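You operate a simulated robot arm through the tools that you are given. There is no shell and no other tool.

The job below is to be done with a simulated robot arm. You get a single attempt, and the scene is never put back.

## Task
Shut the drain tap, pull the lock pin and bring the air up to 5 bar.
Fine: open the air valve too, but only after the tap is shut.

Only the result counts: the job must be done as asked and must still hold three seconds after the hand-in. Knocking over, shifting, dropping, spilling or breaking anything else fails it.

## Robot
A 6-joint arm with a two-finger gripper, fixed in place. Base frame: the origin is at the foot of the arm, x ahead of it, y to its left, z up; the work surface is at about z = 850. Units: mm, rad, N and s.
With the tool pointing down near the work surface it reaches from about 300 to 720 mm from the base axis. Its first joint turns from -2.897 to 2.897 rad. Payload 1.57 kg.
The tool frame sits at the grasp point between the pads (the TCP): z along the fingers, y along the line on which they close. The tips reach 21 mm beyond it. Largest opening 70 mm; the body of the gripper starts 50 mm behind the TCP.
Orientation is told as [roll, pitch, yaw] about the base's x, y, z axes, in that order, counted from this pose: with the fingers straight down and closing along the base's y, the tool's x points along the base's -x, its y along +y and its z along -z.

## Interface
- The arm moves only by the tool drive_tool. Its argument "series" is a list of rows, each a list of 7 numbers: the shift along the tool's x, y, z in mm, then the turn, a rotation vector about the tool's x, y, z in rad, then the gripper command, from -1 (shut) to 1 (fully open), values between in proportion. In form: [[dx, dy, dz, rx, ry, rz, hand], ...]. A call has 1 to 20 rows; each row shifts and turns the commanded pose from where the row before left it, along the tool's axes as they then stand. Each row takes 0.2 s and may step no farther than 50 mm and 0.15 rad from the row before; otherwise, or with a gripper value out of range, the whole call is refused. Where a pose cannot be reached the arm comes as near as it can. A force on the tool above 60 N (or 10 N above the force at the start of the call, whichever is more), or a blocked arm, ends the call early, and 0.2 s more pass. The fingers move at their own pace and stop on an object; they squeeze with about 30 N. The grip force told is the motor's: it shows also when the fingers shut on nothing. Time passes only in rows, and 0.2 s behind the last, so rows that do not move let the fingers close. The reply holds the time, the measured pose of the TCP, the force on the tool along the base axes, the opening and the grip force, in the units named above and with some noise, with the torque about the TCP (base axes, N m) and any sound that the robot's microphone picked up.
- Cameras (640 x 400 px; columns grow to the right, rows downward): "scene" is fixed at [39.1, -499.9, 1566.9]; the picture's right is [0.34, -0.94, 0.00], its down [-0.69, -0.25, -0.67] and it looks along [0.63, 0.23, -0.74] (base axes); focal length 374 px, centre (320, 200). "wrist" rides on the gripper at [79, 4, -81] in the tool frame; the picture's right is [-0.05, 1.00, 0.00], its down [-0.67, -0.03, -0.74] and it looks along [-0.74, -0.04, 0.67] (tool axes); focal length 256 px, centre (320, 200). There is no depth. A picture from a camera that has moved, and an enlarged one, comes with that camera's place and axes in the base frame and with its lens. The place of the scene camera against the robot may be out by one fixed shift of up to 12 mm in any direction.
- capture(camera): a new picture of that camera. It takes no simulated time.
- inspect(camera, box): a new picture of the part [left, top, right, bottom] of that camera's present view, enlarged. It takes no simulated time.
- finish_job(): hands the job in; it is judged then, once.

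Nothing tells you positions but the pictures and the camera data. Unless the task says otherwise, let go and move clear before handing in.

The tools are called after "Request:" as name(argument=value, ...) on one line, values as JSON. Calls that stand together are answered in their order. drive_tool: Moves the arm, as the interface text tells. Its arguments: {"type":"object","properties":{"series":{"type":"array"}},"required":["series"]} The other tools are called the same way: capture (camera) takes a picture; inspect (camera, box) takes an enlarged picture of a part of a camera's view; finish_job () hands the job in.

At the start:

```text
clock: 0.0
tool_pos: [334.8, -221.4, 1255.1]
tcp_rot: [0.0, -0.002, 0.001]
force: [0.2, 0.3, 0.2]
torque: [0.0, 0.0, -0.01]
grip_width: 70.0
grip_force: 0.0
```

scene: 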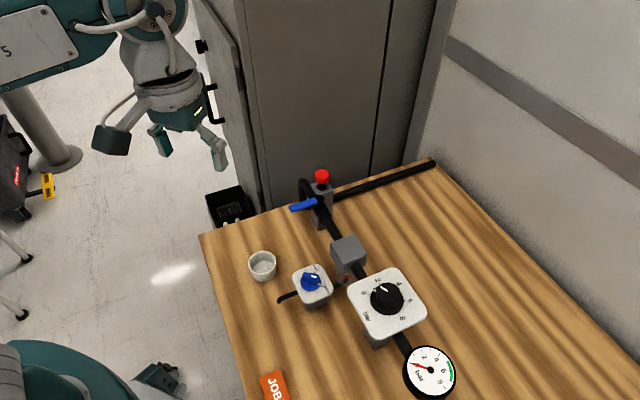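
wrist: 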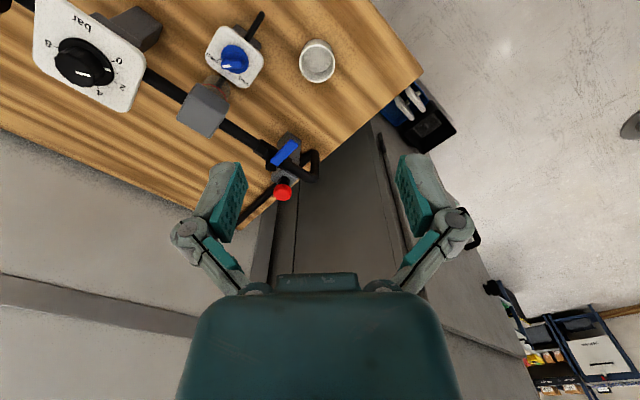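

I see a bench with a pipe line: a blue lever valve with a red knob (probably the lock pin), a blue drain tap, a black regulator knob and a gauge. I'll zoom in on each of them first.

Request:
inspect(camera="scene", box=[270, 150, 390, 225])

Request:
inspect(camera="scene", box=[230, 225, 390, 325])

Request:
inspect(camera="scene", box=[330, 255, 490, 400])

Request:
inspect(camera="wrist", box=[180, 0, 380, 125])

Request:
inspect(camera="wrist", box=[200, 110, 360, 210])

Request:
inspect(camera="scene", box=[220, 350, 320, 400])

```text
5.33 times, centred on (330, 188) of scene
camera zoom: at [39.1, -499.9, 1566.9], right [0.34, -0.94, 0.0], down [-0.69, -0.25, -0.67], along [0.63, 0.23, -0.74], focal length 1992 px, centre (267, 267)
```

zoom: 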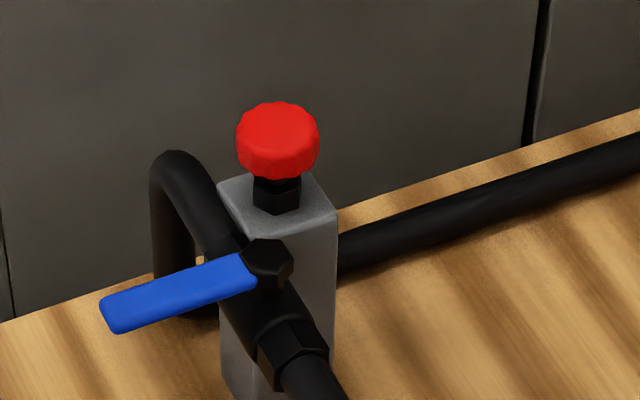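

```text
4.00 times, centred on (310, 275) of scene
camera zoom: at [39.1, -499.9, 1566.9], right [0.34, -0.94, 0.0], down [-0.69, -0.25, -0.67], along [0.63, 0.23, -0.74], focal length 1494 px, centre (360, -100)
```

zoom: 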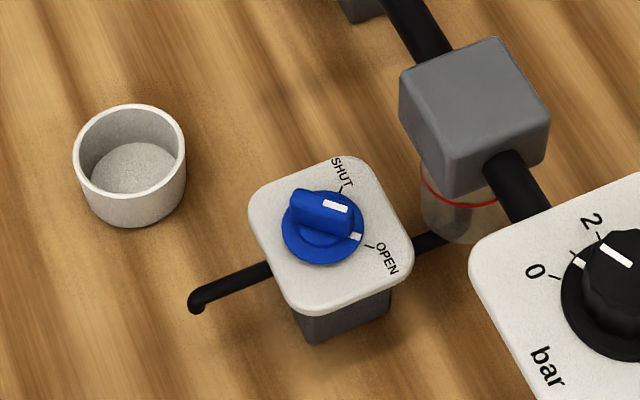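

```text
2.76 times, centred on (410, 328) of scene
camera zoom: at [39.1, -499.9, 1566.9], right [0.34, -0.94, 0.0], down [-0.69, -0.25, -0.67], along [0.63, 0.23, -0.74], focal length 1030 px, centre (72, -152)
```

zoom: 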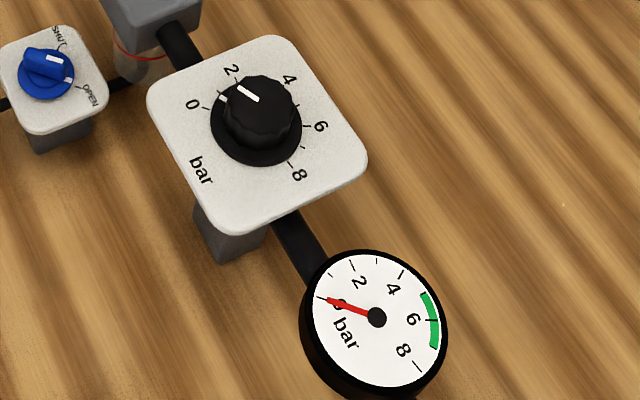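

```text
3.20 times, centred on (280, 62) of wrist
camera zoom: at [256.3, -216.9, 1335.4], right [0.05, 1.0, 0.0], down [0.67, -0.03, 0.75], along [0.74, -0.04, -0.67], focal length 819 px, centre (448, 640)
```

zoom: 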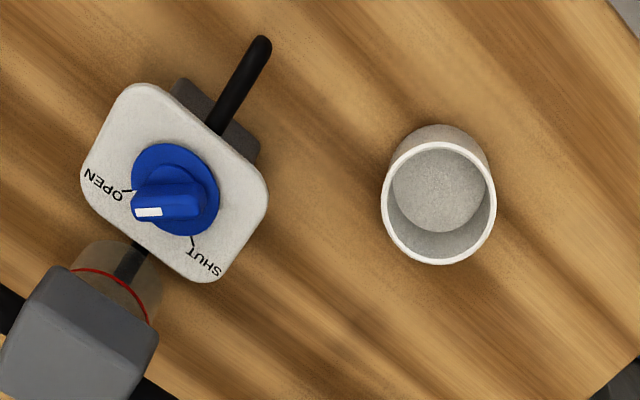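

```text
4.00 times, centred on (280, 160) of wrist
camera zoom: at [256.3, -216.9, 1335.4], right [0.05, 1.0, 0.0], down [0.67, -0.03, 0.75], along [0.74, -0.04, -0.67], focal length 1024 px, centre (480, 360)
```

zoom: 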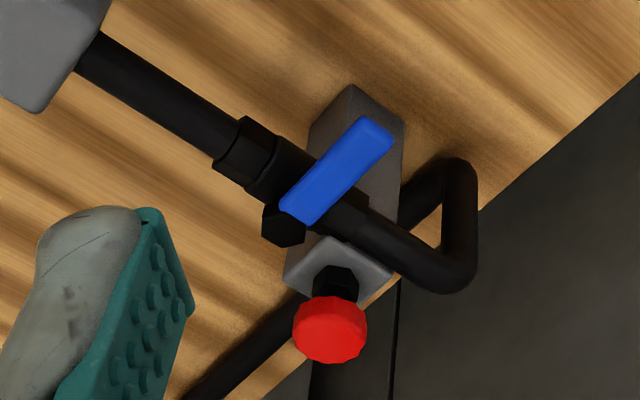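

```text
6.40 times, centred on (270, 375) of scene
camera zoom: at [39.1, -499.9, 1566.9], right [0.34, -0.94, 0.0], down [-0.69, -0.25, -0.67], along [0.63, 0.23, -0.74], focal length 2390 px, centre (640, -920)
```

zoom: 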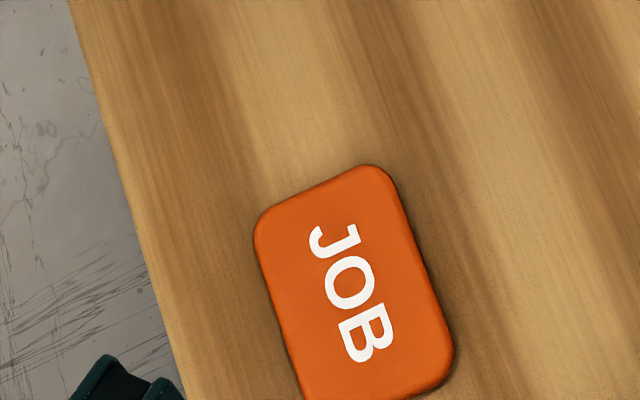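

The red pin looks to be at about (590, -304, 1010), the lever pivot at (550, -312), the drain tap at (388, -353) and the regulator at (382, -500). I'll bring the wrist camera closer to the valve to check this.

Request:
drive_tool(series=[[-16, -16, 31, 0, 0, 0, 1], [-16, -16, 31, 0, 0, 0, 1], [-16, -16, 31, 0, 0, 0, 1], [-16, -16, 31, 0, 0, 0, 1], [-16, -16, 31, 0, 0, 0, 1]])

Request:
capture(camera="wrist")

```text
clock: 1.2
tool_pos: [415.9, -302.2, 1099.7]
tcp_rot: [0.0, -0.001, 0.001]
force: [0.0, 0.4, 0.5]
torque: [-0.01, -0.02, 0.0]
grip_width: 70.0
grip_force: 0.1
```

```text
taken
camera wrist: at [336.0, -297.6, 1181.1], right [0.05, 1.0, 0.0], down [0.67, -0.04, 0.75], along [0.74, -0.04, -0.67], focal length 256 px, centre (320, 200)
```

wrist: 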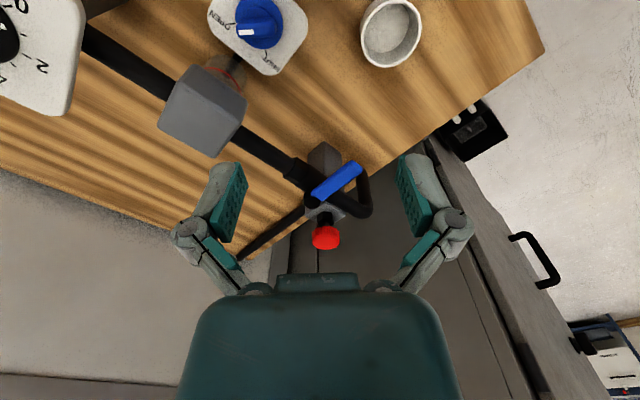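

The red pin works out to about (598, -306, 1004). The drain tap has to be shut first, so I'll move back to get a close view of it.

Request:
drive_tool(series=[[32, -13, 13, 0, 0, 0, 1], [32, -13, 13, 0, 0, 0, 1], [32, -13, 13, 0, 0, 0, 1], [32, -13, 13, 0, 0, 0, 1]])

Request:
capture(camera="wrist")

Request:
inspect(camera="wrist", box=[240, 100, 400, 200])

```text
clock: 2.2
tool_pos: [287.2, -355.2, 1046.3]
tcp_rot: [-0.001, -0.003, 0.001]
force: [-0.7, -0.2, 0.3]
torque: [-0.02, -0.01, -0.02]
grip_width: 70.0
grip_force: 0.0
```

```text
taken
camera wrist: at [207.5, -350.5, 1127.5], right [0.05, 1.0, 0.0], down [0.67, -0.03, 0.75], along [0.74, -0.04, -0.67], focal length 256 px, centre (320, 200)
```

wrist: 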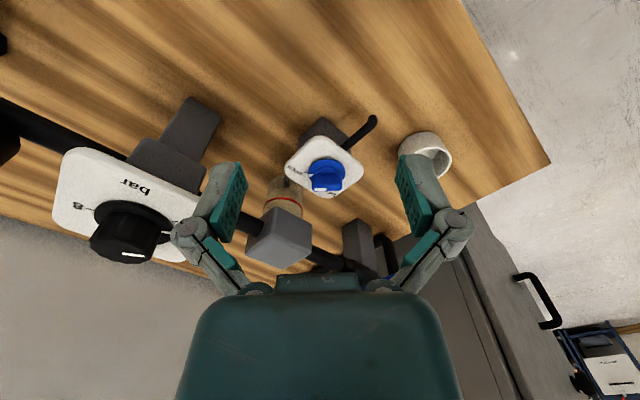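

```text
4.00 times, centred on (320, 150) of wrist
camera zoom: at [207.5, -350.5, 1127.5], right [0.05, 1.0, 0.0], down [0.67, -0.03, 0.75], along [0.74, -0.04, -0.67], focal length 1024 px, centre (320, 400)
```

zoom: 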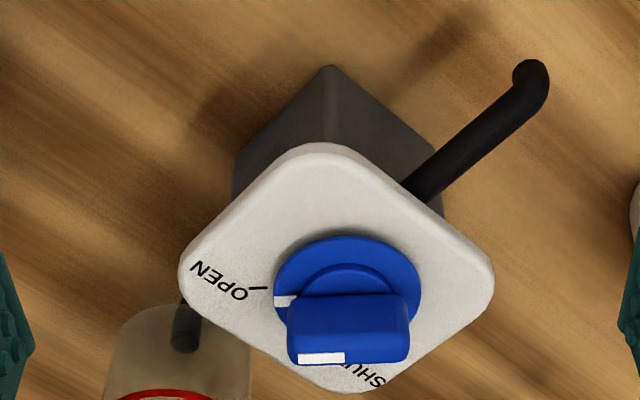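

The tap wing lies along y with its mark pointing at OPEN (-y). SHUT is toward +x, a quarter turn counter-clockwise seen from above. I put the knob centre at about (391, -353) and the wing top at z = 945. I'll go above it and yaw by -90° so the fingers straddle the wing.

Request:
drive_tool(series=[[-35, 0.7, 0, 0, 0, 0, 1], [-35, 0.7, 0, 0, 0, 0, 1], [-34, 0.7, 0, 0, 0, 0, 1], [0, 0, 0, 0, 0, 0.1428, 1], [0, 0, 0, 0, 0, 0.1428, 1], [0, 0, 0, 0, 0, 0.1428, 1], [0, 0, 0, 0, 0, 0.1428, 1], [0, 0, 0, 0, 0, 0.1428, 1], [0, 0, 0, 0, 0, 0.1428, 1], [0, 0, 0, 0, 0, 0.1428, 1], [0, 0, 0, 0, 0, 0.1428, 1], [0, 0, 0, 0, 0, 0.1428, 1], [0, 0, 0, 0, 0, 0.1428, 1], [0, 0, 0, 0, 0, 0.1428, 1], [0, 0, 0, 0, 0, 0, 1]])

Request:
capture(camera="wrist")

Request:
capture(camera="scene")

```text
clock: 5.4
tool_pos: [392.1, -353.3, 1046.0]
tcp_rot: [0.002, -0.001, -1.574]
force: [-0.1, 0.5, 0.0]
torque: [0.04, -0.02, -0.05]
grip_width: 69.9
grip_force: 0.0
```

```text
taken
camera wrist: at [396.7, -272.3, 1127.8], right [1.0, -0.05, 0.0], down [-0.04, -0.67, 0.74], along [-0.04, -0.74, -0.67], focal length 256 px, centre (320, 200)
```

wrist: 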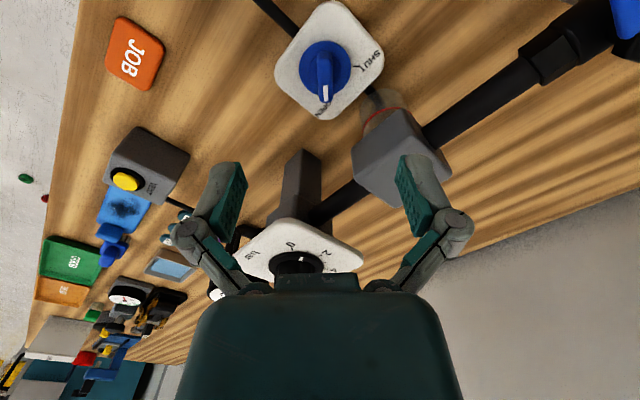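

```text
taken
```

scene: 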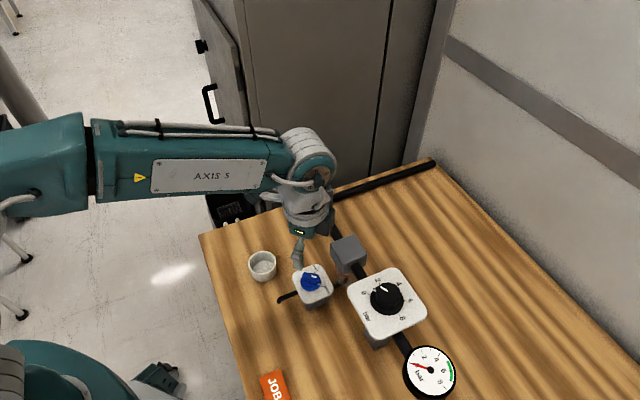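

The wrist view also shows a box with a yellow button and some other items on the far part of the bench. I'll zoom in on those and on the tap.

Request:
inspect(camera="wrist", box=[20, 100, 220, 225])

Request:
inspect(camera="wrist", box=[20, 200, 260, 370])

Request:
inspect(camera="wrist", box=[260, 0, 420, 125])

Request:
inspect(camera="wrist", box=[240, 200, 400, 300])

```text
3.20 times, centred on (120, 162) of wrist
camera zoom: at [396.7, -272.3, 1127.8], right [1.0, -0.05, 0.0], down [-0.04, -0.67, 0.74], along [-0.04, -0.74, -0.67], focal length 819 px, centre (960, 320)
```

zoom: 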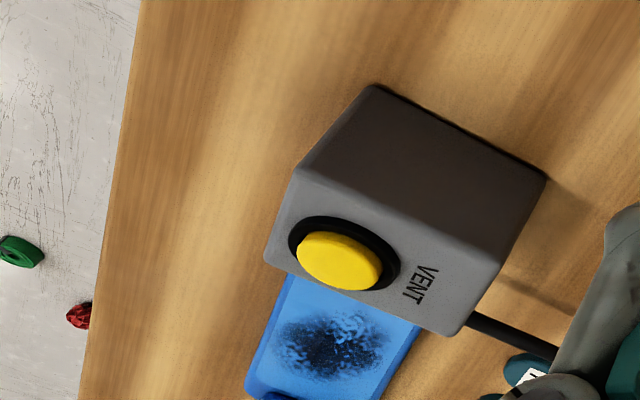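

```text
2.35 times, centred on (140, 285) of wrist
camera zoom: at [396.7, -272.3, 1127.8], right [1.0, -0.05, 0.0], down [-0.04, -0.67, 0.74], along [-0.04, -0.74, -0.67], focal length 602 px, centre (744, 0)
```

zoom: 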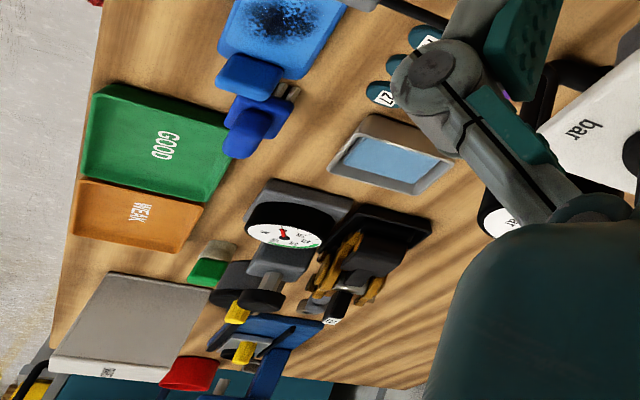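

```text
3.20 times, centred on (340, 62) of wrist
camera zoom: at [396.7, -272.3, 1127.8], right [1.0, -0.05, 0.0], down [-0.04, -0.67, 0.74], along [-0.04, -0.74, -0.67], focal length 819 px, centre (256, 640)
```

zoom: 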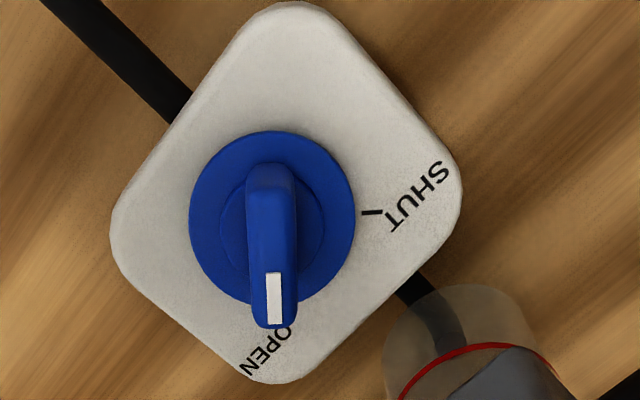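

```text
4.00 times, centred on (320, 250) of wrist
camera zoom: at [396.7, -272.3, 1127.8], right [1.0, -0.05, 0.0], down [-0.04, -0.67, 0.74], along [-0.04, -0.74, -0.67], focal length 1024 px, centre (320, 0)
```

zoom: 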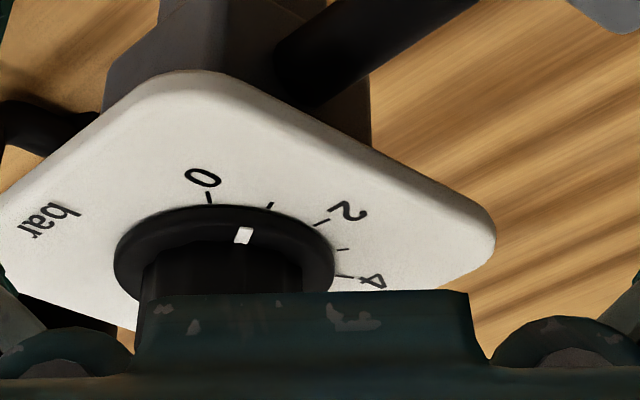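

The tap appears about 19 mm further toward +x than I first estimated, and the grey filter block is close beside it. I'll narrow the fingers, shift over, come down partway and look again.

Request:
drive_tool(series=[[0, 10, 10, 0, 0, 0, -0.1], [0, 9, 10, 0, 0, 0, -0.1], [0, 0, 10, 0, 0, 0, -0.1], [0, 0, 0, 0, 0, 0, -0.1]])

Request:
capture(camera="wrist")

Request:
inspect(camera="wrist", box=[240, 0, 400, 100])

Request:
inspect(camera="scene", box=[260, 170, 420, 320])

```text
clock: 6.4
tool_pos: [411.9, -351.7, 1016.8]
tcp_rot: [0.002, -0.001, -1.571]
force: [-0.6, 0.9, -0.6]
torque: [0.02, 0.01, -0.01]
grip_width: 31.6
grip_force: 0.0
```

```text
taken
camera wrist: at [416.0, -272.1, 1098.3], right [1.0, -0.05, 0.0], down [-0.04, -0.67, 0.74], along [-0.04, -0.74, -0.67], focal length 256 px, centre (320, 200)
```

wrist: 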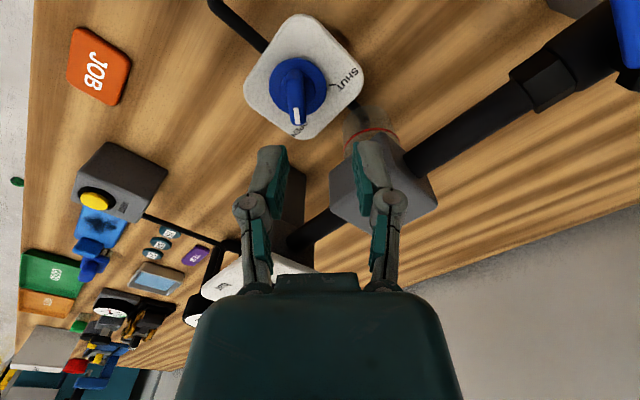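

```text
4.00 times, centred on (320, 50) of wrist
camera zoom: at [416.0, -272.1, 1098.3], right [1.0, -0.05, 0.0], down [-0.04, -0.67, 0.74], along [-0.04, -0.74, -0.67], focal length 1024 px, centre (320, 800)
```

zoom: 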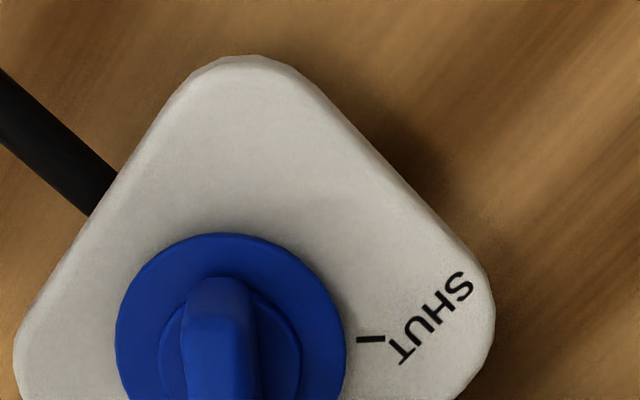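

```text
2.67 times, centred on (340, 245) of scene
camera zoom: at [39.1, -499.9, 1566.9], right [0.34, -0.94, 0.0], down [-0.69, -0.25, -0.67], along [0.63, 0.23, -0.74], focal length 996 px, centre (267, 80)
```

zoom: 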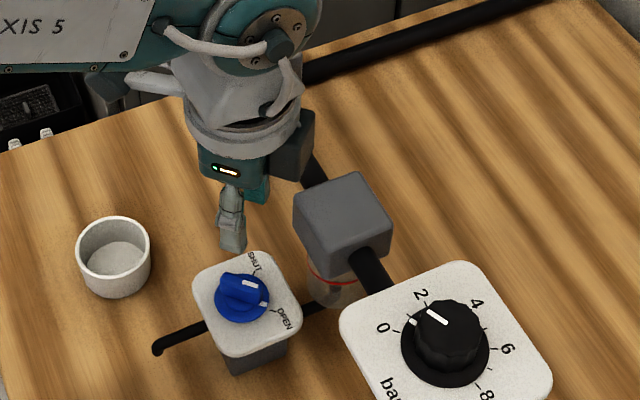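

I misread that crop's offset. Corrected, the tap centre is at about (396.5, -351), the disk top at z = 921 and the wing top at z = 940. I'll shift back 15 mm and come down most of the way.

Request:
drive_tool(series=[[0, -15, 0, 0, 0, 0, -0.1], [0, 0, 17, 0, 0, 0, -0.1], [0, 0, 17, 0, 0, 0, -0.1], [0, 0, 17, 0, 0, 0, -0.1], [0, 0, 0, 0, 0, 0, -0.1]])

Request:
capture(camera="wrist")

Request:
inspect(camera="scene", box=[260, 200, 420, 300])

```text
clock: 7.6
tool_pos: [395.6, -352.9, 967.1]
tcp_rot: [0.002, 0.0, -1.57]
force: [-0.1, 0.2, -0.6]
torque: [0.02, -0.01, 0.0]
grip_width: 31.6
grip_force: 0.1
```

```text
taken
camera wrist: at [400.3, -273.5, 1047.8], right [1.0, -0.05, 0.0], down [-0.04, -0.67, 0.74], along [-0.04, -0.74, -0.67], focal length 256 px, centre (320, 200)
```

wrist: 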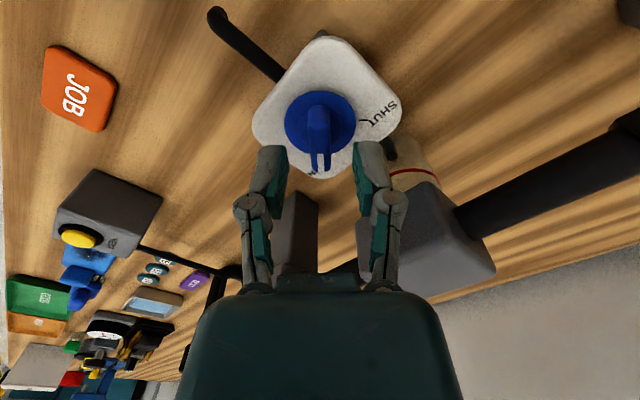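

```text
4.00 times, centred on (340, 250) of scene
camera zoom: at [39.1, -499.9, 1566.9], right [0.34, -0.94, 0.0], down [-0.69, -0.25, -0.67], along [0.63, 0.23, -0.74], focal length 1494 px, centre (240, 0)
```

zoom: 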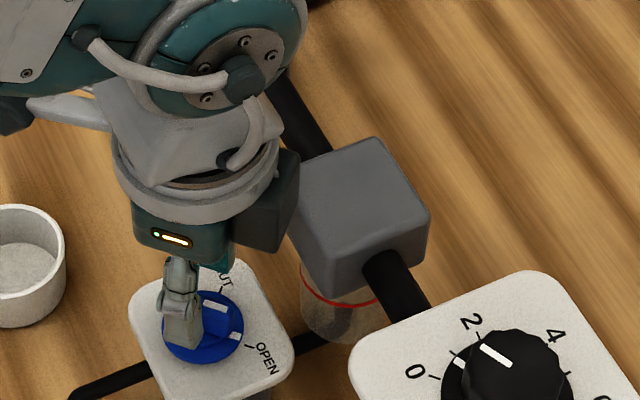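

The wing is centred between the fingers. I'll lower 20 mm and grip it.

Request:
drive_tool(series=[[2, 0, 10, 0, 0, 0, -0.1], [0, 0, 10, 0, 0, 0, -0.1], [0, 0, 0, 0, 0, 0, -0.1], [0, 0, 0, 0, 0, 0, -1], [0, 0, 0, 0, 0, 0, -1], [0, 0, 0, 0, 0, 0, -1]])

Request:
capture(camera="wrist")

```text
clock: 9.0
tool_pos: [396.1, -350.9, 946.6]
tcp_rot: [0.002, 0.0, -1.571]
force: [-3.4, -0.9, 6.1]
torque: [0.69, 0.08, 0.04]
grip_width: 11.0
grip_force: 32.0
```

```text
taken
camera wrist: at [400.4, -271.2, 1028.2], right [1.0, -0.05, 0.0], down [-0.04, -0.67, 0.74], along [-0.04, -0.74, -0.67], focal length 256 px, centre (320, 200)
```

wrist: 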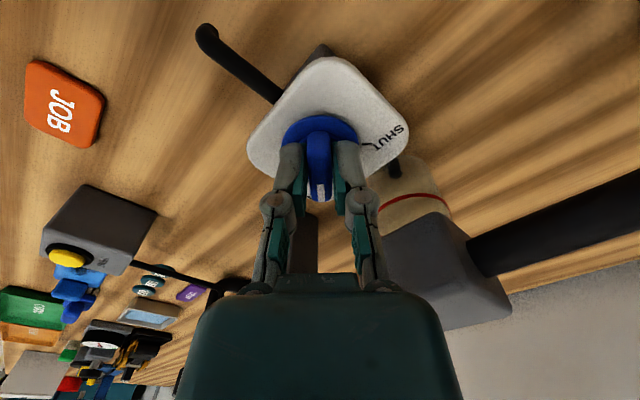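

I've gripped the wing at 11 mm wide. Now I'll turn it a quarter turn counter-clockwise, in two stages.

Request:
drive_tool(series=[[0, 0, -1, 0, 0, -0.1, -1], [0, 0, 0, 0, 0, -0.14, -1], [0, 0, 0, 0, 0, -0.14, -1], [0, 0, 0, 0, 0, -0.14, -1], [0, 0, 0, 0, 0, -0.14, -1]])

Request:
inspect(camera="scene", box=[260, 200, 420, 300])

```text
clock: 10.2
tool_pos: [393.9, -350.8, 946.7]
tcp_rot: [0.0, 0.001, -0.909]
force: [-15.3, -7.6, -3.2]
torque: [-0.48, 0.05, -0.06]
grip_width: 11.3
grip_force: 31.7
```

```text
4.00 times, centred on (340, 250) of scene
camera zoom: at [39.1, -499.9, 1566.9], right [0.34, -0.94, 0.0], down [-0.69, -0.25, -0.67], along [0.63, 0.23, -0.74], focal length 1494 px, centre (240, 0)
```

zoom: 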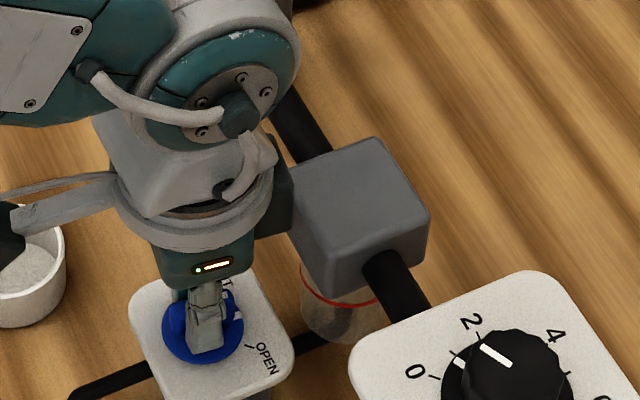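

The tap is turning with it. There's a small side load, so I'll shift a little to ease it and finish the quarter turn.

Request:
drive_tool(series=[[0.4, -2.2, 0, 0, 0, 0, -1], [0, 0, 0, 0, 0, -0.14, -1], [0, 0, 0, 0, 0, -0.14, -1], [0, 0, 0, 0, 0, -0.14, -1], [0, 0, 0, 0, 0, -0.14, -1], [0, 0, 0, 0, 0, -0.14, -1], [0, 0, 0, 0, 0, -0.14, -1], [0, 0, 0, 0, 0, -0.07, -1], [0, 0, 0, 0, 0, 0, -1]])

Request:
inspect(camera="scene", box=[260, 230, 340, 290])

Request:
capture(camera="wrist")

```text
clock: 12.2
tool_pos: [392.9, -354.1, 947.4]
tcp_rot: [-0.001, -0.002, -0.002]
force: [-14.0, -26.0, -0.4]
torque: [-0.45, 0.22, -0.1]
grip_width: 10.9
grip_force: 32.0
```

```text
6.67 times, centred on (300, 260) of scene
camera zoom: at [39.1, -499.9, 1566.9], right [0.34, -0.94, 0.0], down [-0.69, -0.25, -0.67], along [0.63, 0.23, -0.74], focal length 2490 px, centre (453, -200)
```

zoom: 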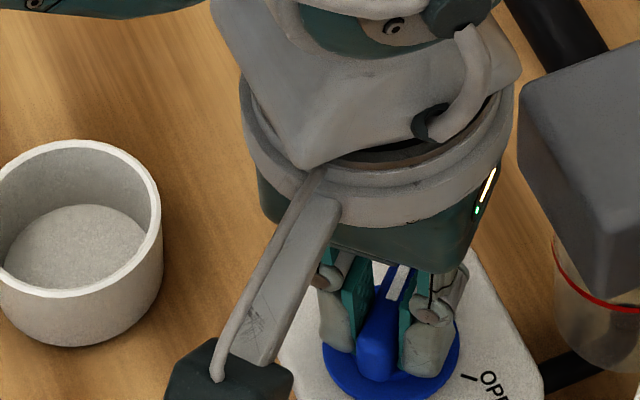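

```text
taken
camera wrist: at [314.2, -348.7, 1028.0], right [0.05, 1.0, 0.0], down [0.66, -0.03, 0.75], along [0.75, -0.04, -0.67], focal length 256 px, centre (320, 200)
```

wrist: 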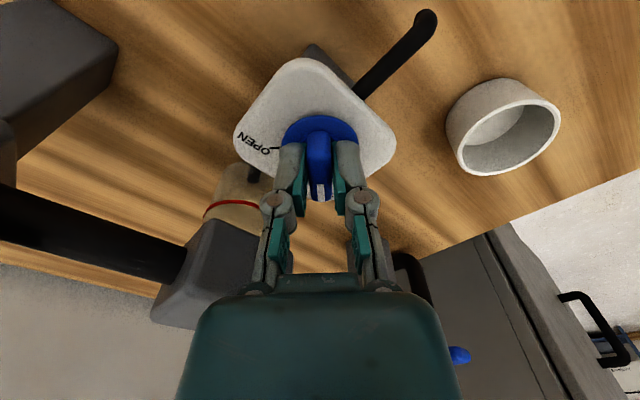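

The wing now points along +x toward SHUT. I'll relieve the side load, let go, rise and check.

Request:
drive_tool(series=[[1.5, -2.5, 0, 0, 0, 0, -1], [0, 0, 0, 0, 0, 0, -0.1], [0, 0, 0, 0, 0, 0, -0.1], [0, 0, -20, 0, 0, 0, -0.1], [0, 0, -30, 0, 0, 0, -0.1], [0, 0, -40, 0, 0, 0, -0.1], [0, 0, 0, 0, 0, 0, -0.1]])

Request:
inspect(camera="scene", box=[230, 225, 390, 325])

Request:
inspect(camera="wrist", box=[240, 0, 400, 100])

```text
clock: 13.8
tool_pos: [392.3, -354.3, 1035.1]
tcp_rot: [0.0, -0.002, 0.0]
force: [0.0, -0.6, 0.5]
torque: [0.01, -0.01, 0.0]
grip_width: 31.5
grip_force: 0.0
```

```text
4.00 times, centred on (310, 275) of scene
camera zoom: at [39.1, -499.9, 1566.9], right [0.34, -0.94, 0.0], down [-0.69, -0.25, -0.67], along [0.63, 0.23, -0.74], focal length 1494 px, centre (360, -100)
```

zoom: 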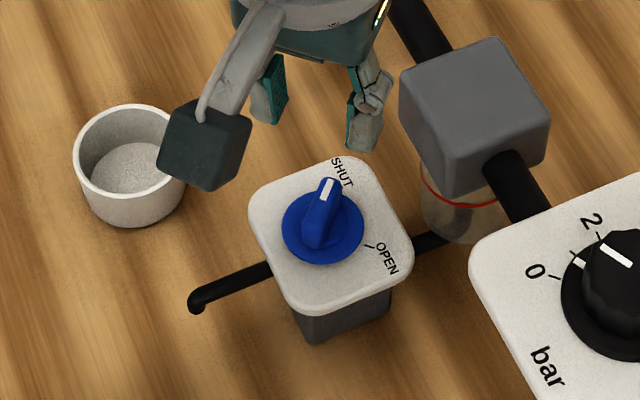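

```text
4.00 times, centred on (320, 50) of wrist
camera zoom: at [313.0, -349.3, 1116.7], right [0.05, 1.0, 0.0], down [0.67, -0.04, 0.75], along [0.74, -0.04, -0.67], focal length 1024 px, centre (320, 800)
```

zoom: 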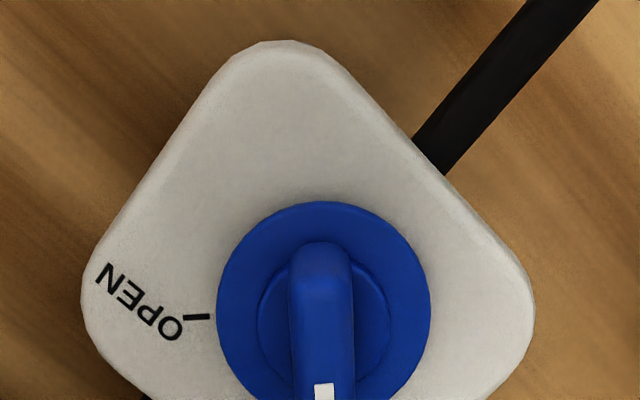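

The tap looks shut. I'll back off a bit to check the tick alignment precisely.

Request:
drive_tool(series=[[35, 0, -5, 0, 0, 0, -0.1], [35, 0, -5, 0, 0, 0, -0.1], [0, 0, 0, 0, 0, 0, -0.1]])

Request:
inspect(camera="wrist", box=[260, 90, 380, 165])

Request:
capture(camera="wrist")

```text
clock: 14.6
tool_pos: [322.6, -353.7, 1047.0]
tcp_rot: [0.0, -0.002, 0.001]
force: [0.3, 0.4, 0.3]
torque: [-0.03, 0.03, -0.01]
grip_width: 31.8
grip_force: 0.1
```

```text
5.33 times, centred on (320, 128) of wrist
camera zoom: at [242.8, -348.3, 1127.4], right [0.05, 1.0, 0.0], down [0.67, -0.04, 0.75], along [0.74, -0.04, -0.67], focal length 1365 px, centre (320, 587)
```

zoom: 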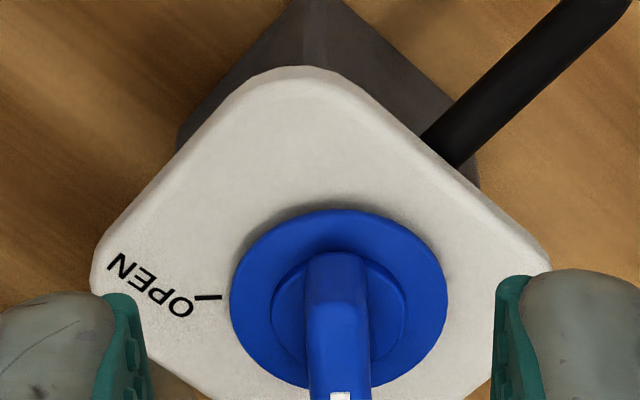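

```text
taken
camera wrist: at [242.8, -348.3, 1127.4], right [0.05, 1.0, 0.0], down [0.67, -0.04, 0.75], along [0.74, -0.04, -0.67], focal length 256 px, centre (320, 200)
```

wrist: 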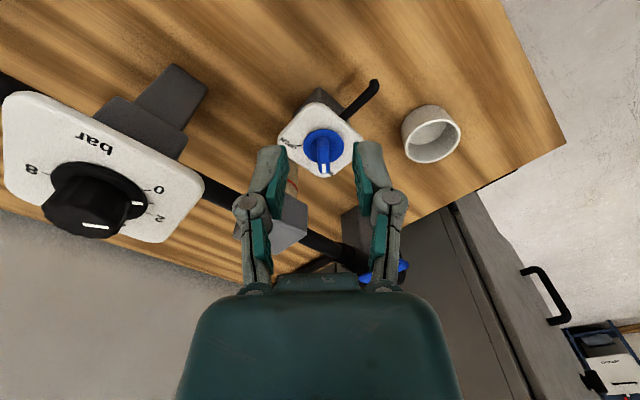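

OPEN is uncovered and the wing hides the SHUT tick, which fits a shut tap. Since the order matters, I'll check from the other side before touching the valve.

Request:
drive_tool(series=[[-37, 0, 0, 0, 0, 0.1428, -0.1], [0, 0, 0, 0, 0, 0.1428, -0.1], [0, 0, 0, 0, 0, 0.1428, -0.1], [0, 0, 0, 0, 0, 0.1428, -0.1], [0, 0, 0, 0, 0, 0.1428, -0.1], [0, 0, 0, 0, 0, 0.1428, -0.1], [0, 0, 0, 0, 0, 0.1428, -0.1], [0, 0, 0, 0, 0, 0.1428, -0.1], [0, 0, 0, 0, 0, 0.1428, -0.1], [0, 0, 0, 0, 0, 0.1428, -0.1], [0, 0, 0, 0, 0, 0.1428, -0.1], [0, 35, 0, 0, 0, 0, -0.1], [0, 0, 0, 0, 0, 0, -0.1]])

Request:
capture(camera="wrist")

Request:
inspect(camera="wrist", box=[260, 30, 380, 105])

```text
clock: 17.4
tool_pos: [394.2, -353.3, 1047.6]
tcp_rot: [0.002, 0.0, -1.572]
force: [0.1, -1.1, 0.0]
torque: [0.0, 0.01, 0.03]
grip_width: 31.8
grip_force: 0.0
```

```text
taken
camera wrist: at [399.1, -273.5, 1128.3], right [1.0, -0.05, 0.0], down [-0.04, -0.67, 0.74], along [-0.04, -0.74, -0.67], focal length 256 px, centre (320, 200)
```

wrist: 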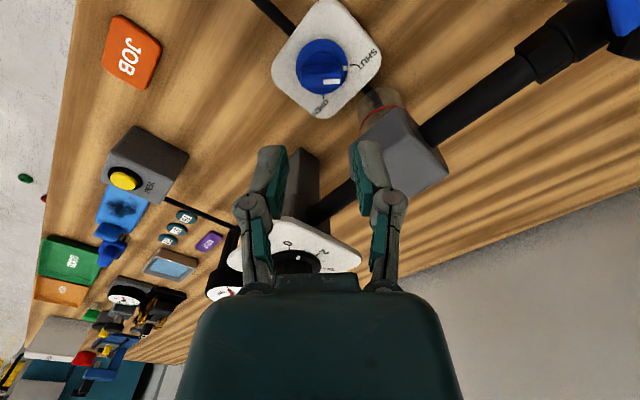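

```text
5.33 times, centred on (320, 68) of wrist
camera zoom: at [399.1, -273.5, 1128.3], right [1.0, -0.05, 0.0], down [-0.04, -0.67, 0.74], along [-0.04, -0.74, -0.67], focal length 1365 px, centre (320, 907)
```

zoom: 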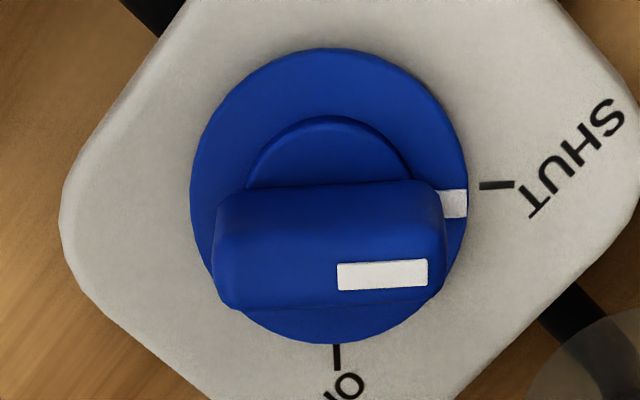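

The disk's white tick sits near the SHUT tick but may be a few degrees short. I'll look again from closer.

Request:
drive_tool(series=[[20, 0, 20, 0, 0, 0, -0.1], [20, 0, 20, 0, 0, 0, -0.1], [0, 0, 0, 0, 0, 0, -0.1]])

Request:
inspect(camera="wrist", box=[260, 80, 380, 155])

Request:
inspect(camera="scene", box=[280, 255, 344, 295])

```text
clock: 18.2
tool_pos: [395.7, -315.3, 1007.3]
tcp_rot: [0.002, -0.002, -1.57]
force: [-0.3, 0.1, 0.1]
torque: [0.0, 0.02, 0.01]
grip_width: 31.4
grip_force: 0.1
```

```text
5.33 times, centred on (320, 118) of wrist
camera zoom: at [399.4, -234.0, 1088.2], right [1.0, -0.05, 0.0], down [-0.04, -0.67, 0.75], along [-0.04, -0.74, -0.67], focal length 1365 px, centre (320, 640)
```

zoom: 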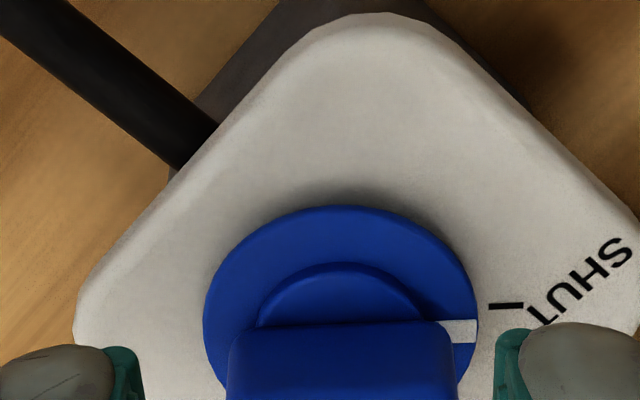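

```text
10.00 times, centred on (312, 275) of scene
camera zoom: at [39.1, -499.9, 1566.9], right [0.34, -0.94, 0.0], down [-0.69, -0.25, -0.67], along [0.63, 0.23, -0.74], focal length 3735 px, centre (400, -550)
```

zoom: 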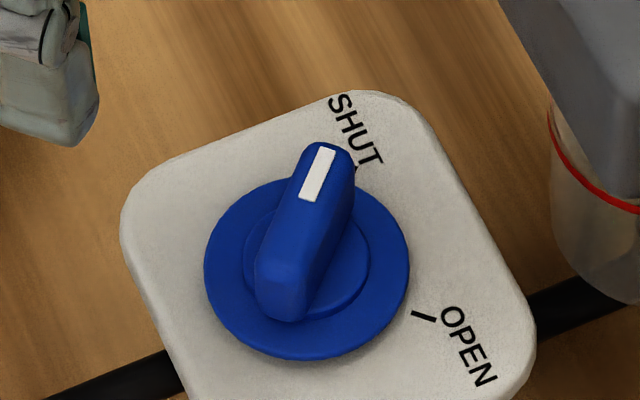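

By calculation the tap mark and the SHUT tick line up within a few degrees, so the tap is shut. Next I'll go up and across to look closely at the lock pin and the valve lever.

Request:
drive_tool(series=[[0, 0, -37, 0, 0, 0, -0.1], [0, 0, -37, 0, 0, -0.1428, 0.2], [0, 0, 0, 0, 0, -0.1428, 0.2], [0, 0, 0, 0, 0, -0.1428, 0.2], [0, 0, 0, 0, 0, -0.1428, 0.2], [0, 0, 0, 0, 0, -0.1428, 0.2], [0, 0, 0, 0, 0, -0.1428, 0.2], [0, 0, 0, 0, 0, -0.1428, 0.2], [0, 0, 0, 0, 0, -0.1428, 0.2], [0, 0, 0, 0, 0, -0.1428, 0.2], [0, 0, 0, 0, 0, -0.1428, 0.2], [0, 0, 0, 0, 0, -0.1428, 0.2], [-40, 4, 0, 0, 0, 0, 0.2], [-40, 4, 0, 0, 0, 0, 0.2], [0, 0, 0, 0, 0, 0, 0.2]])

Request:
capture(camera="wrist")

Request:
inspect(camera="wrist", box=[260, 130, 400, 230])

Request:
inspect(camera="scene", box=[270, 150, 390, 225])

```text
clock: 21.4
tool_pos: [475.1, -305.1, 1082.4]
tcp_rot: [-0.001, 0.001, 0.001]
force: [0.2, -0.2, -0.2]
torque: [0.02, -0.02, 0.02]
grip_width: 42.1
grip_force: 0.0
```

```text
taken
camera wrist: at [395.3, -300.6, 1162.1], right [0.05, 1.0, 0.0], down [0.67, -0.04, 0.75], along [0.74, -0.04, -0.67], focal length 256 px, centre (320, 200)
```

wrist: 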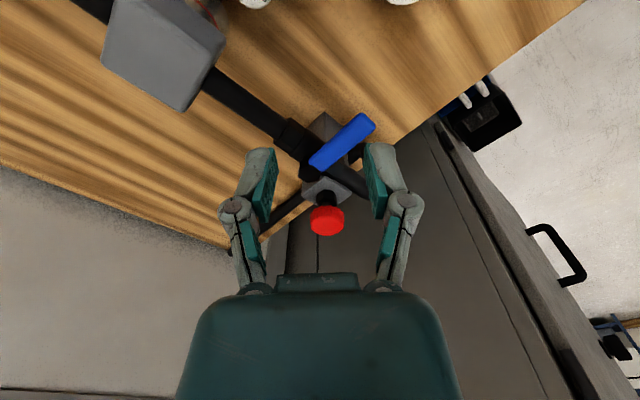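

```text
4.00 times, centred on (330, 180) of wrist
camera zoom: at [395.3, -300.6, 1162.1], right [0.05, 1.0, 0.0], down [0.67, -0.04, 0.75], along [0.74, -0.04, -0.67], focal length 1024 px, centre (280, 280)
```

zoom: 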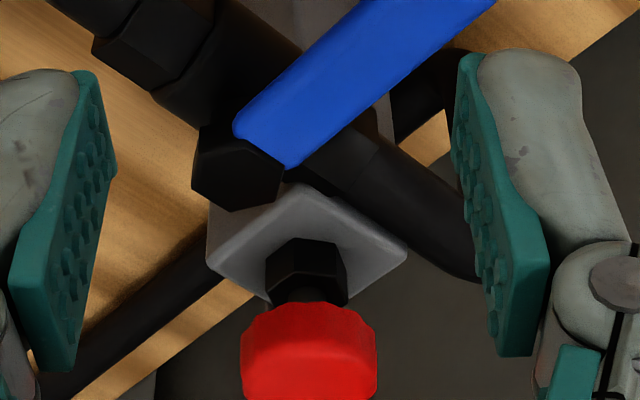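

```text
5.33 times, centred on (330, 188) of scene
camera zoom: at [39.1, -499.9, 1566.9], right [0.34, -0.94, 0.0], down [-0.69, -0.25, -0.67], along [0.63, 0.23, -0.74], focal length 1992 px, centre (267, 267)
```

zoom: 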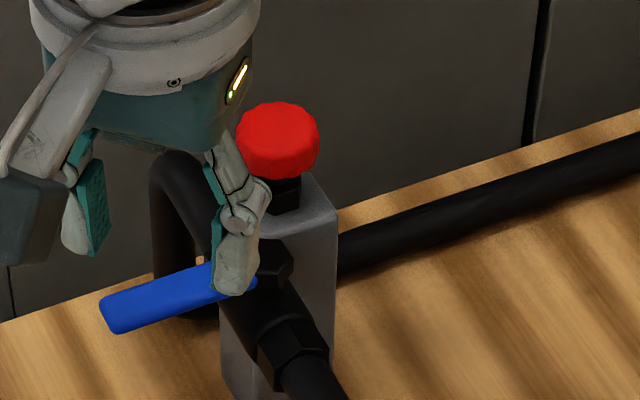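

The pin is a red cap about 33 mm across on a collar, at about (604, -305, 1000). The lever below it sits at z ≈ 975. I'll move above the cap and check the alignment.

Request:
drive_tool(series=[[-33, 0, 0, 0, 0, 0, 0.7], [-33, 0, 0, 0, 0, 0, 0.7], [-33, 0, 0, 0, 0, 0, 0.7], [-30, 0, 10, 0, 0, 0, 0.7], [0, 0, 10, 0, 0, 0, 0.7], [0, 0, 0, 0, 0, 0, 0.7]])

Request:
capture(camera="wrist")

Request:
inspect(camera="wrist", box=[240, 60, 400, 160])

Request:
inspect(camera="scene", box=[250, 120, 410, 220])

```text
clock: 22.8
tool_pos: [605.0, -304.8, 1061.1]
tcp_rot: [0.0, -0.001, -0.001]
force: [0.1, -0.3, 0.7]
torque: [-0.02, 0.01, -0.04]
grip_width: 59.5
grip_force: 0.0
```

```text
taken
camera wrist: at [525.4, -299.9, 1142.8], right [0.05, 1.0, 0.0], down [0.67, -0.04, 0.75], along [0.74, -0.04, -0.67], focal length 256 px, centre (320, 200)
```

wrist: 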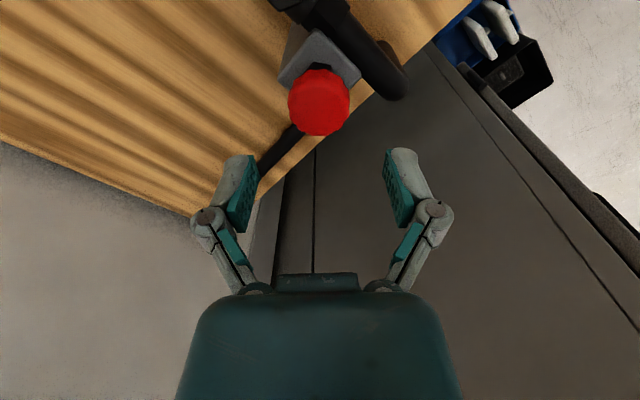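

```text
4.00 times, centred on (320, 110) of wrist
camera zoom: at [525.4, -299.9, 1142.8], right [0.05, 1.0, 0.0], down [0.67, -0.04, 0.75], along [0.74, -0.04, -0.67], focal length 1024 px, centre (320, 560)
```

zoom: 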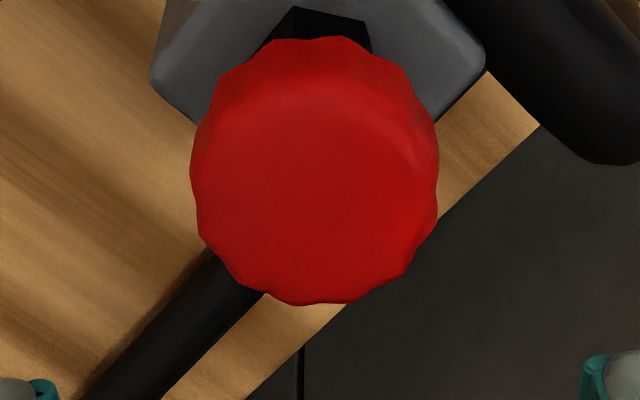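

```text
4.00 times, centred on (330, 170) of scene
camera zoom: at [39.1, -499.9, 1566.9], right [0.34, -0.94, 0.0], down [-0.69, -0.25, -0.67], along [0.63, 0.23, -0.74], focal length 1494 px, centre (280, 320)
```

zoom: 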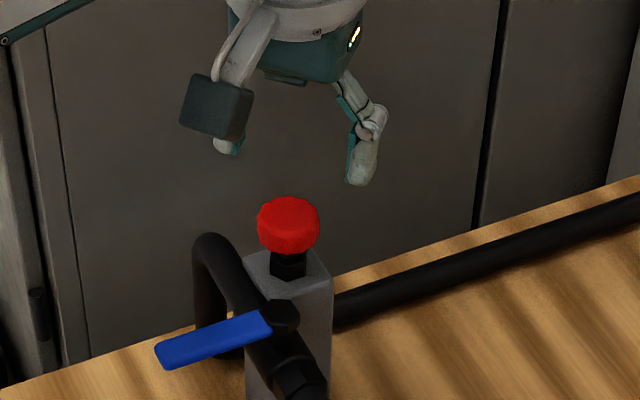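

All the views agree that the cap centre is at (592, -304.5, 1010). I'll shift 13 mm back, come down so the tips are just below the cap, and grip.

Request:
drive_tool(series=[[13, 0, 0, 0, 0, 0, 0.7], [0, 0, 15, 0, 0, 0, 0.7], [0, 0, 15, 0, 0, 0, 0.7], [0, 0, 14, 0, 0, 0, 0.7], [0, 0, 0, 0, 0, 0, 0.7]])

Request:
capture(camera="wrist")

Request:
inspect(camera="scene", box=[250, 120, 410, 220])

```text
clock: 24.0
tool_pos: [591.4, -306.0, 1018.0]
tcp_rot: [-0.001, 0.0, -0.001]
force: [0.5, -0.4, 0.0]
torque: [0.0, -0.01, -0.06]
grip_width: 59.4
grip_force: 0.0
```

```text
taken
camera wrist: at [512.0, -301.4, 1099.0], right [0.05, 1.0, 0.0], down [0.67, -0.04, 0.75], along [0.74, -0.04, -0.67], focal length 256 px, centre (320, 200)
```

wrist: 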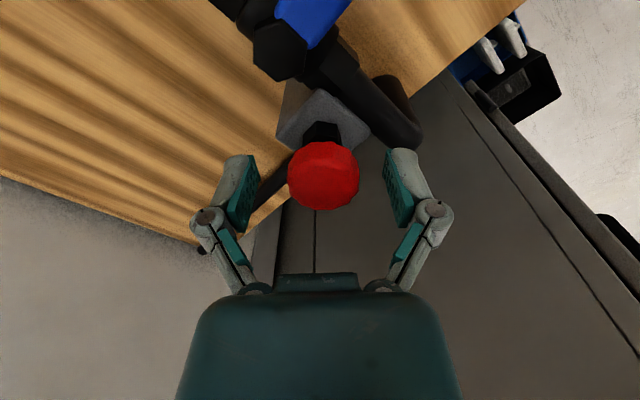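

```text
4.00 times, centred on (330, 170) of scene
camera zoom: at [39.1, -499.9, 1566.9], right [0.34, -0.94, 0.0], down [-0.69, -0.25, -0.67], along [0.63, 0.23, -0.74], focal length 1494 px, centre (280, 320)
```

zoom: 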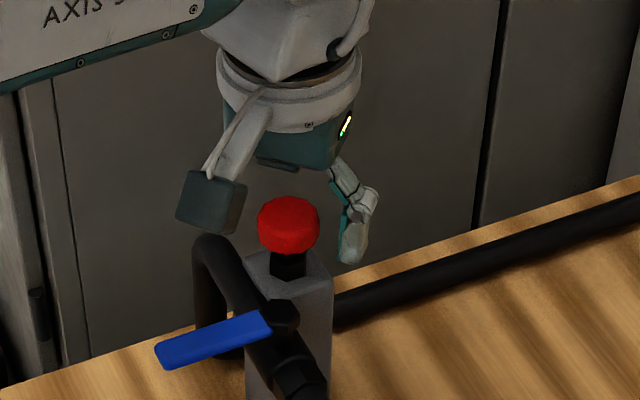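

The cap is centred between the fingers. I'll grip it and pull gently in small steps, watching the force.

Request:
drive_tool(series=[[-1, 2, 3, 0, 0, 0, 0.7], [0, 0, 0, 0, 0, 0, -1], [0, 0, 0, 0, 0, 0, -1], [0, 0, 0, 0, 0, 0, -1], [0, 0, -2, 0, 0, 0, -1], [0, 0, -2, 0, 0, 0, -1], [0, 0, 0, 0, 0, 0, -1]])

Request:
inspect(camera="scene", box=[250, 120, 410, 220])

```text
clock: 25.6
tool_pos: [591.1, -305.0, 1016.7]
tcp_rot: [0.001, 0.001, -0.001]
force: [15.4, -7.8, -5.2]
torque: [0.18, 0.31, 0.01]
grip_width: 32.1
grip_force: 32.5
```

```text
4.00 times, centred on (330, 170) of scene
camera zoom: at [39.1, -499.9, 1566.9], right [0.34, -0.94, 0.0], down [-0.69, -0.25, -0.67], along [0.63, 0.23, -0.74], focal length 1494 px, centre (280, 320)
```

zoom: 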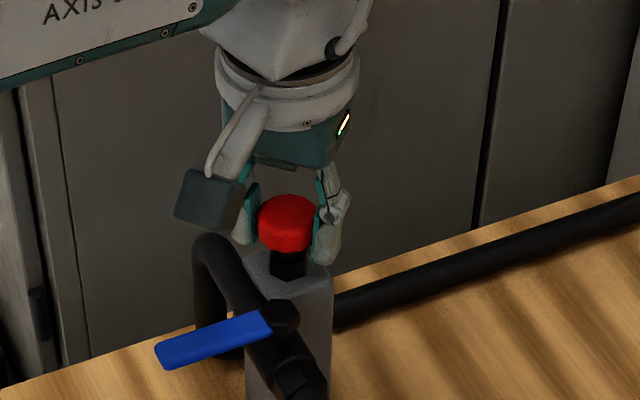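

It's gripped at 32 mm. I'll keep pulling up.

Request:
drive_tool(series=[[-1, -1, -2, 0, 0, 0, -1], [0, 0, -2, 0, 0, 0, -1], [0, 0, -2, 0, 0, 0, -1], [0, 0, 0, 0, 0, 0, -1]])

Request:
inspect(camera="scene", box=[250, 120, 410, 220])

```text
clock: 26.6
tool_pos: [591.2, -305.0, 1025.7]
tcp_rot: [0.002, 0.001, -0.001]
force: [-2.1, 0.2, 2.8]
torque: [0.14, 0.38, 0.06]
grip_width: 32.2
grip_force: 32.0
```

```text
4.00 times, centred on (330, 170) of scene
camera zoom: at [39.1, -499.9, 1566.9], right [0.34, -0.94, 0.0], down [-0.69, -0.25, -0.67], along [0.63, 0.23, -0.74], focal length 1494 px, centre (280, 320)
```

zoom: 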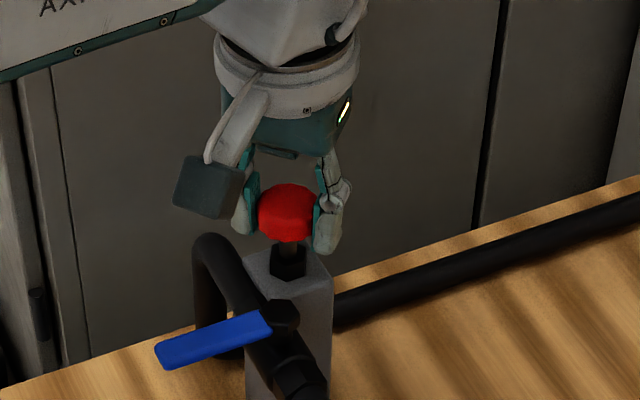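

The pin has come up about 9 mm and its stem is showing. I'll pull further to find the end of its travel.

Request:
drive_tool(series=[[0, 0, -2, 0, 0, 0, -1], [0, 0, -2, 0, 0, 0, -1], [0, 0, 0, 0, 0, 0, -1]])

Request:
inspect(camera="scene", box=[250, 120, 410, 220])

```text
clock: 27.4
tool_pos: [592.5, -304.7, 1028.5]
tcp_rot: [0.001, 0.002, -0.001]
force: [-7.7, 0.7, -8.9]
torque: [0.0, -0.43, -0.06]
grip_width: 32.5
grip_force: 32.1
```

```text
4.00 times, centred on (330, 170) of scene
camera zoom: at [39.1, -499.9, 1566.9], right [0.34, -0.94, 0.0], down [-0.69, -0.25, -0.67], along [0.63, 0.23, -0.74], focal length 1494 px, centre (280, 320)
```

zoom: 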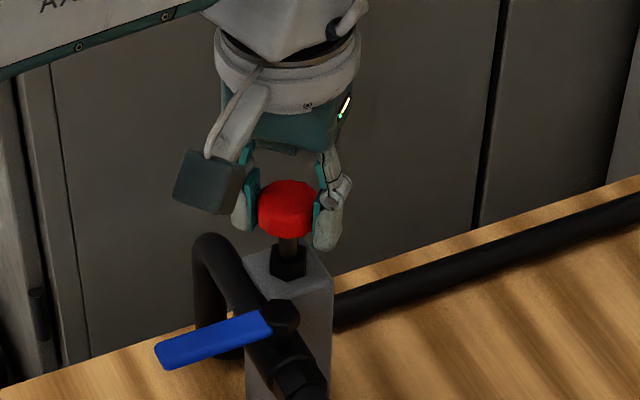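

Request:
drive_tool(series=[[0, 0, -2, 0, 0, 0, -1], [0, 0, -1, 0, 0, 0, -1], [0, 0, 0, 0, 0, 0, -1]])

Request:
inspect(camera="scene", box=[290, 150, 370, 200])

```text
clock: 28.2
tool_pos: [592.9, -303.8, 1028.1]
tcp_rot: [0.003, 0.004, 0.0]
force: [-11.2, 2.6, -33.5]
torque: [0.0, 0.32, 0.0]
grip_width: 32.3
grip_force: 32.0
```

```text
8.00 times, centred on (330, 175) of scene
camera zoom: at [39.1, -499.9, 1566.9], right [0.34, -0.94, 0.0], down [-0.69, -0.25, -0.67], along [0.63, 0.23, -0.74], focal length 2988 px, centre (240, 400)
```

zoom: 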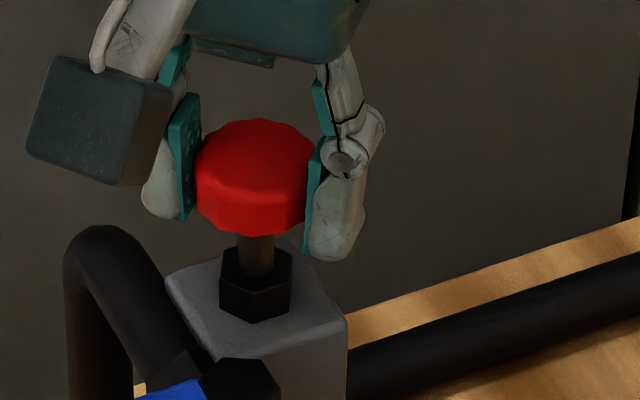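

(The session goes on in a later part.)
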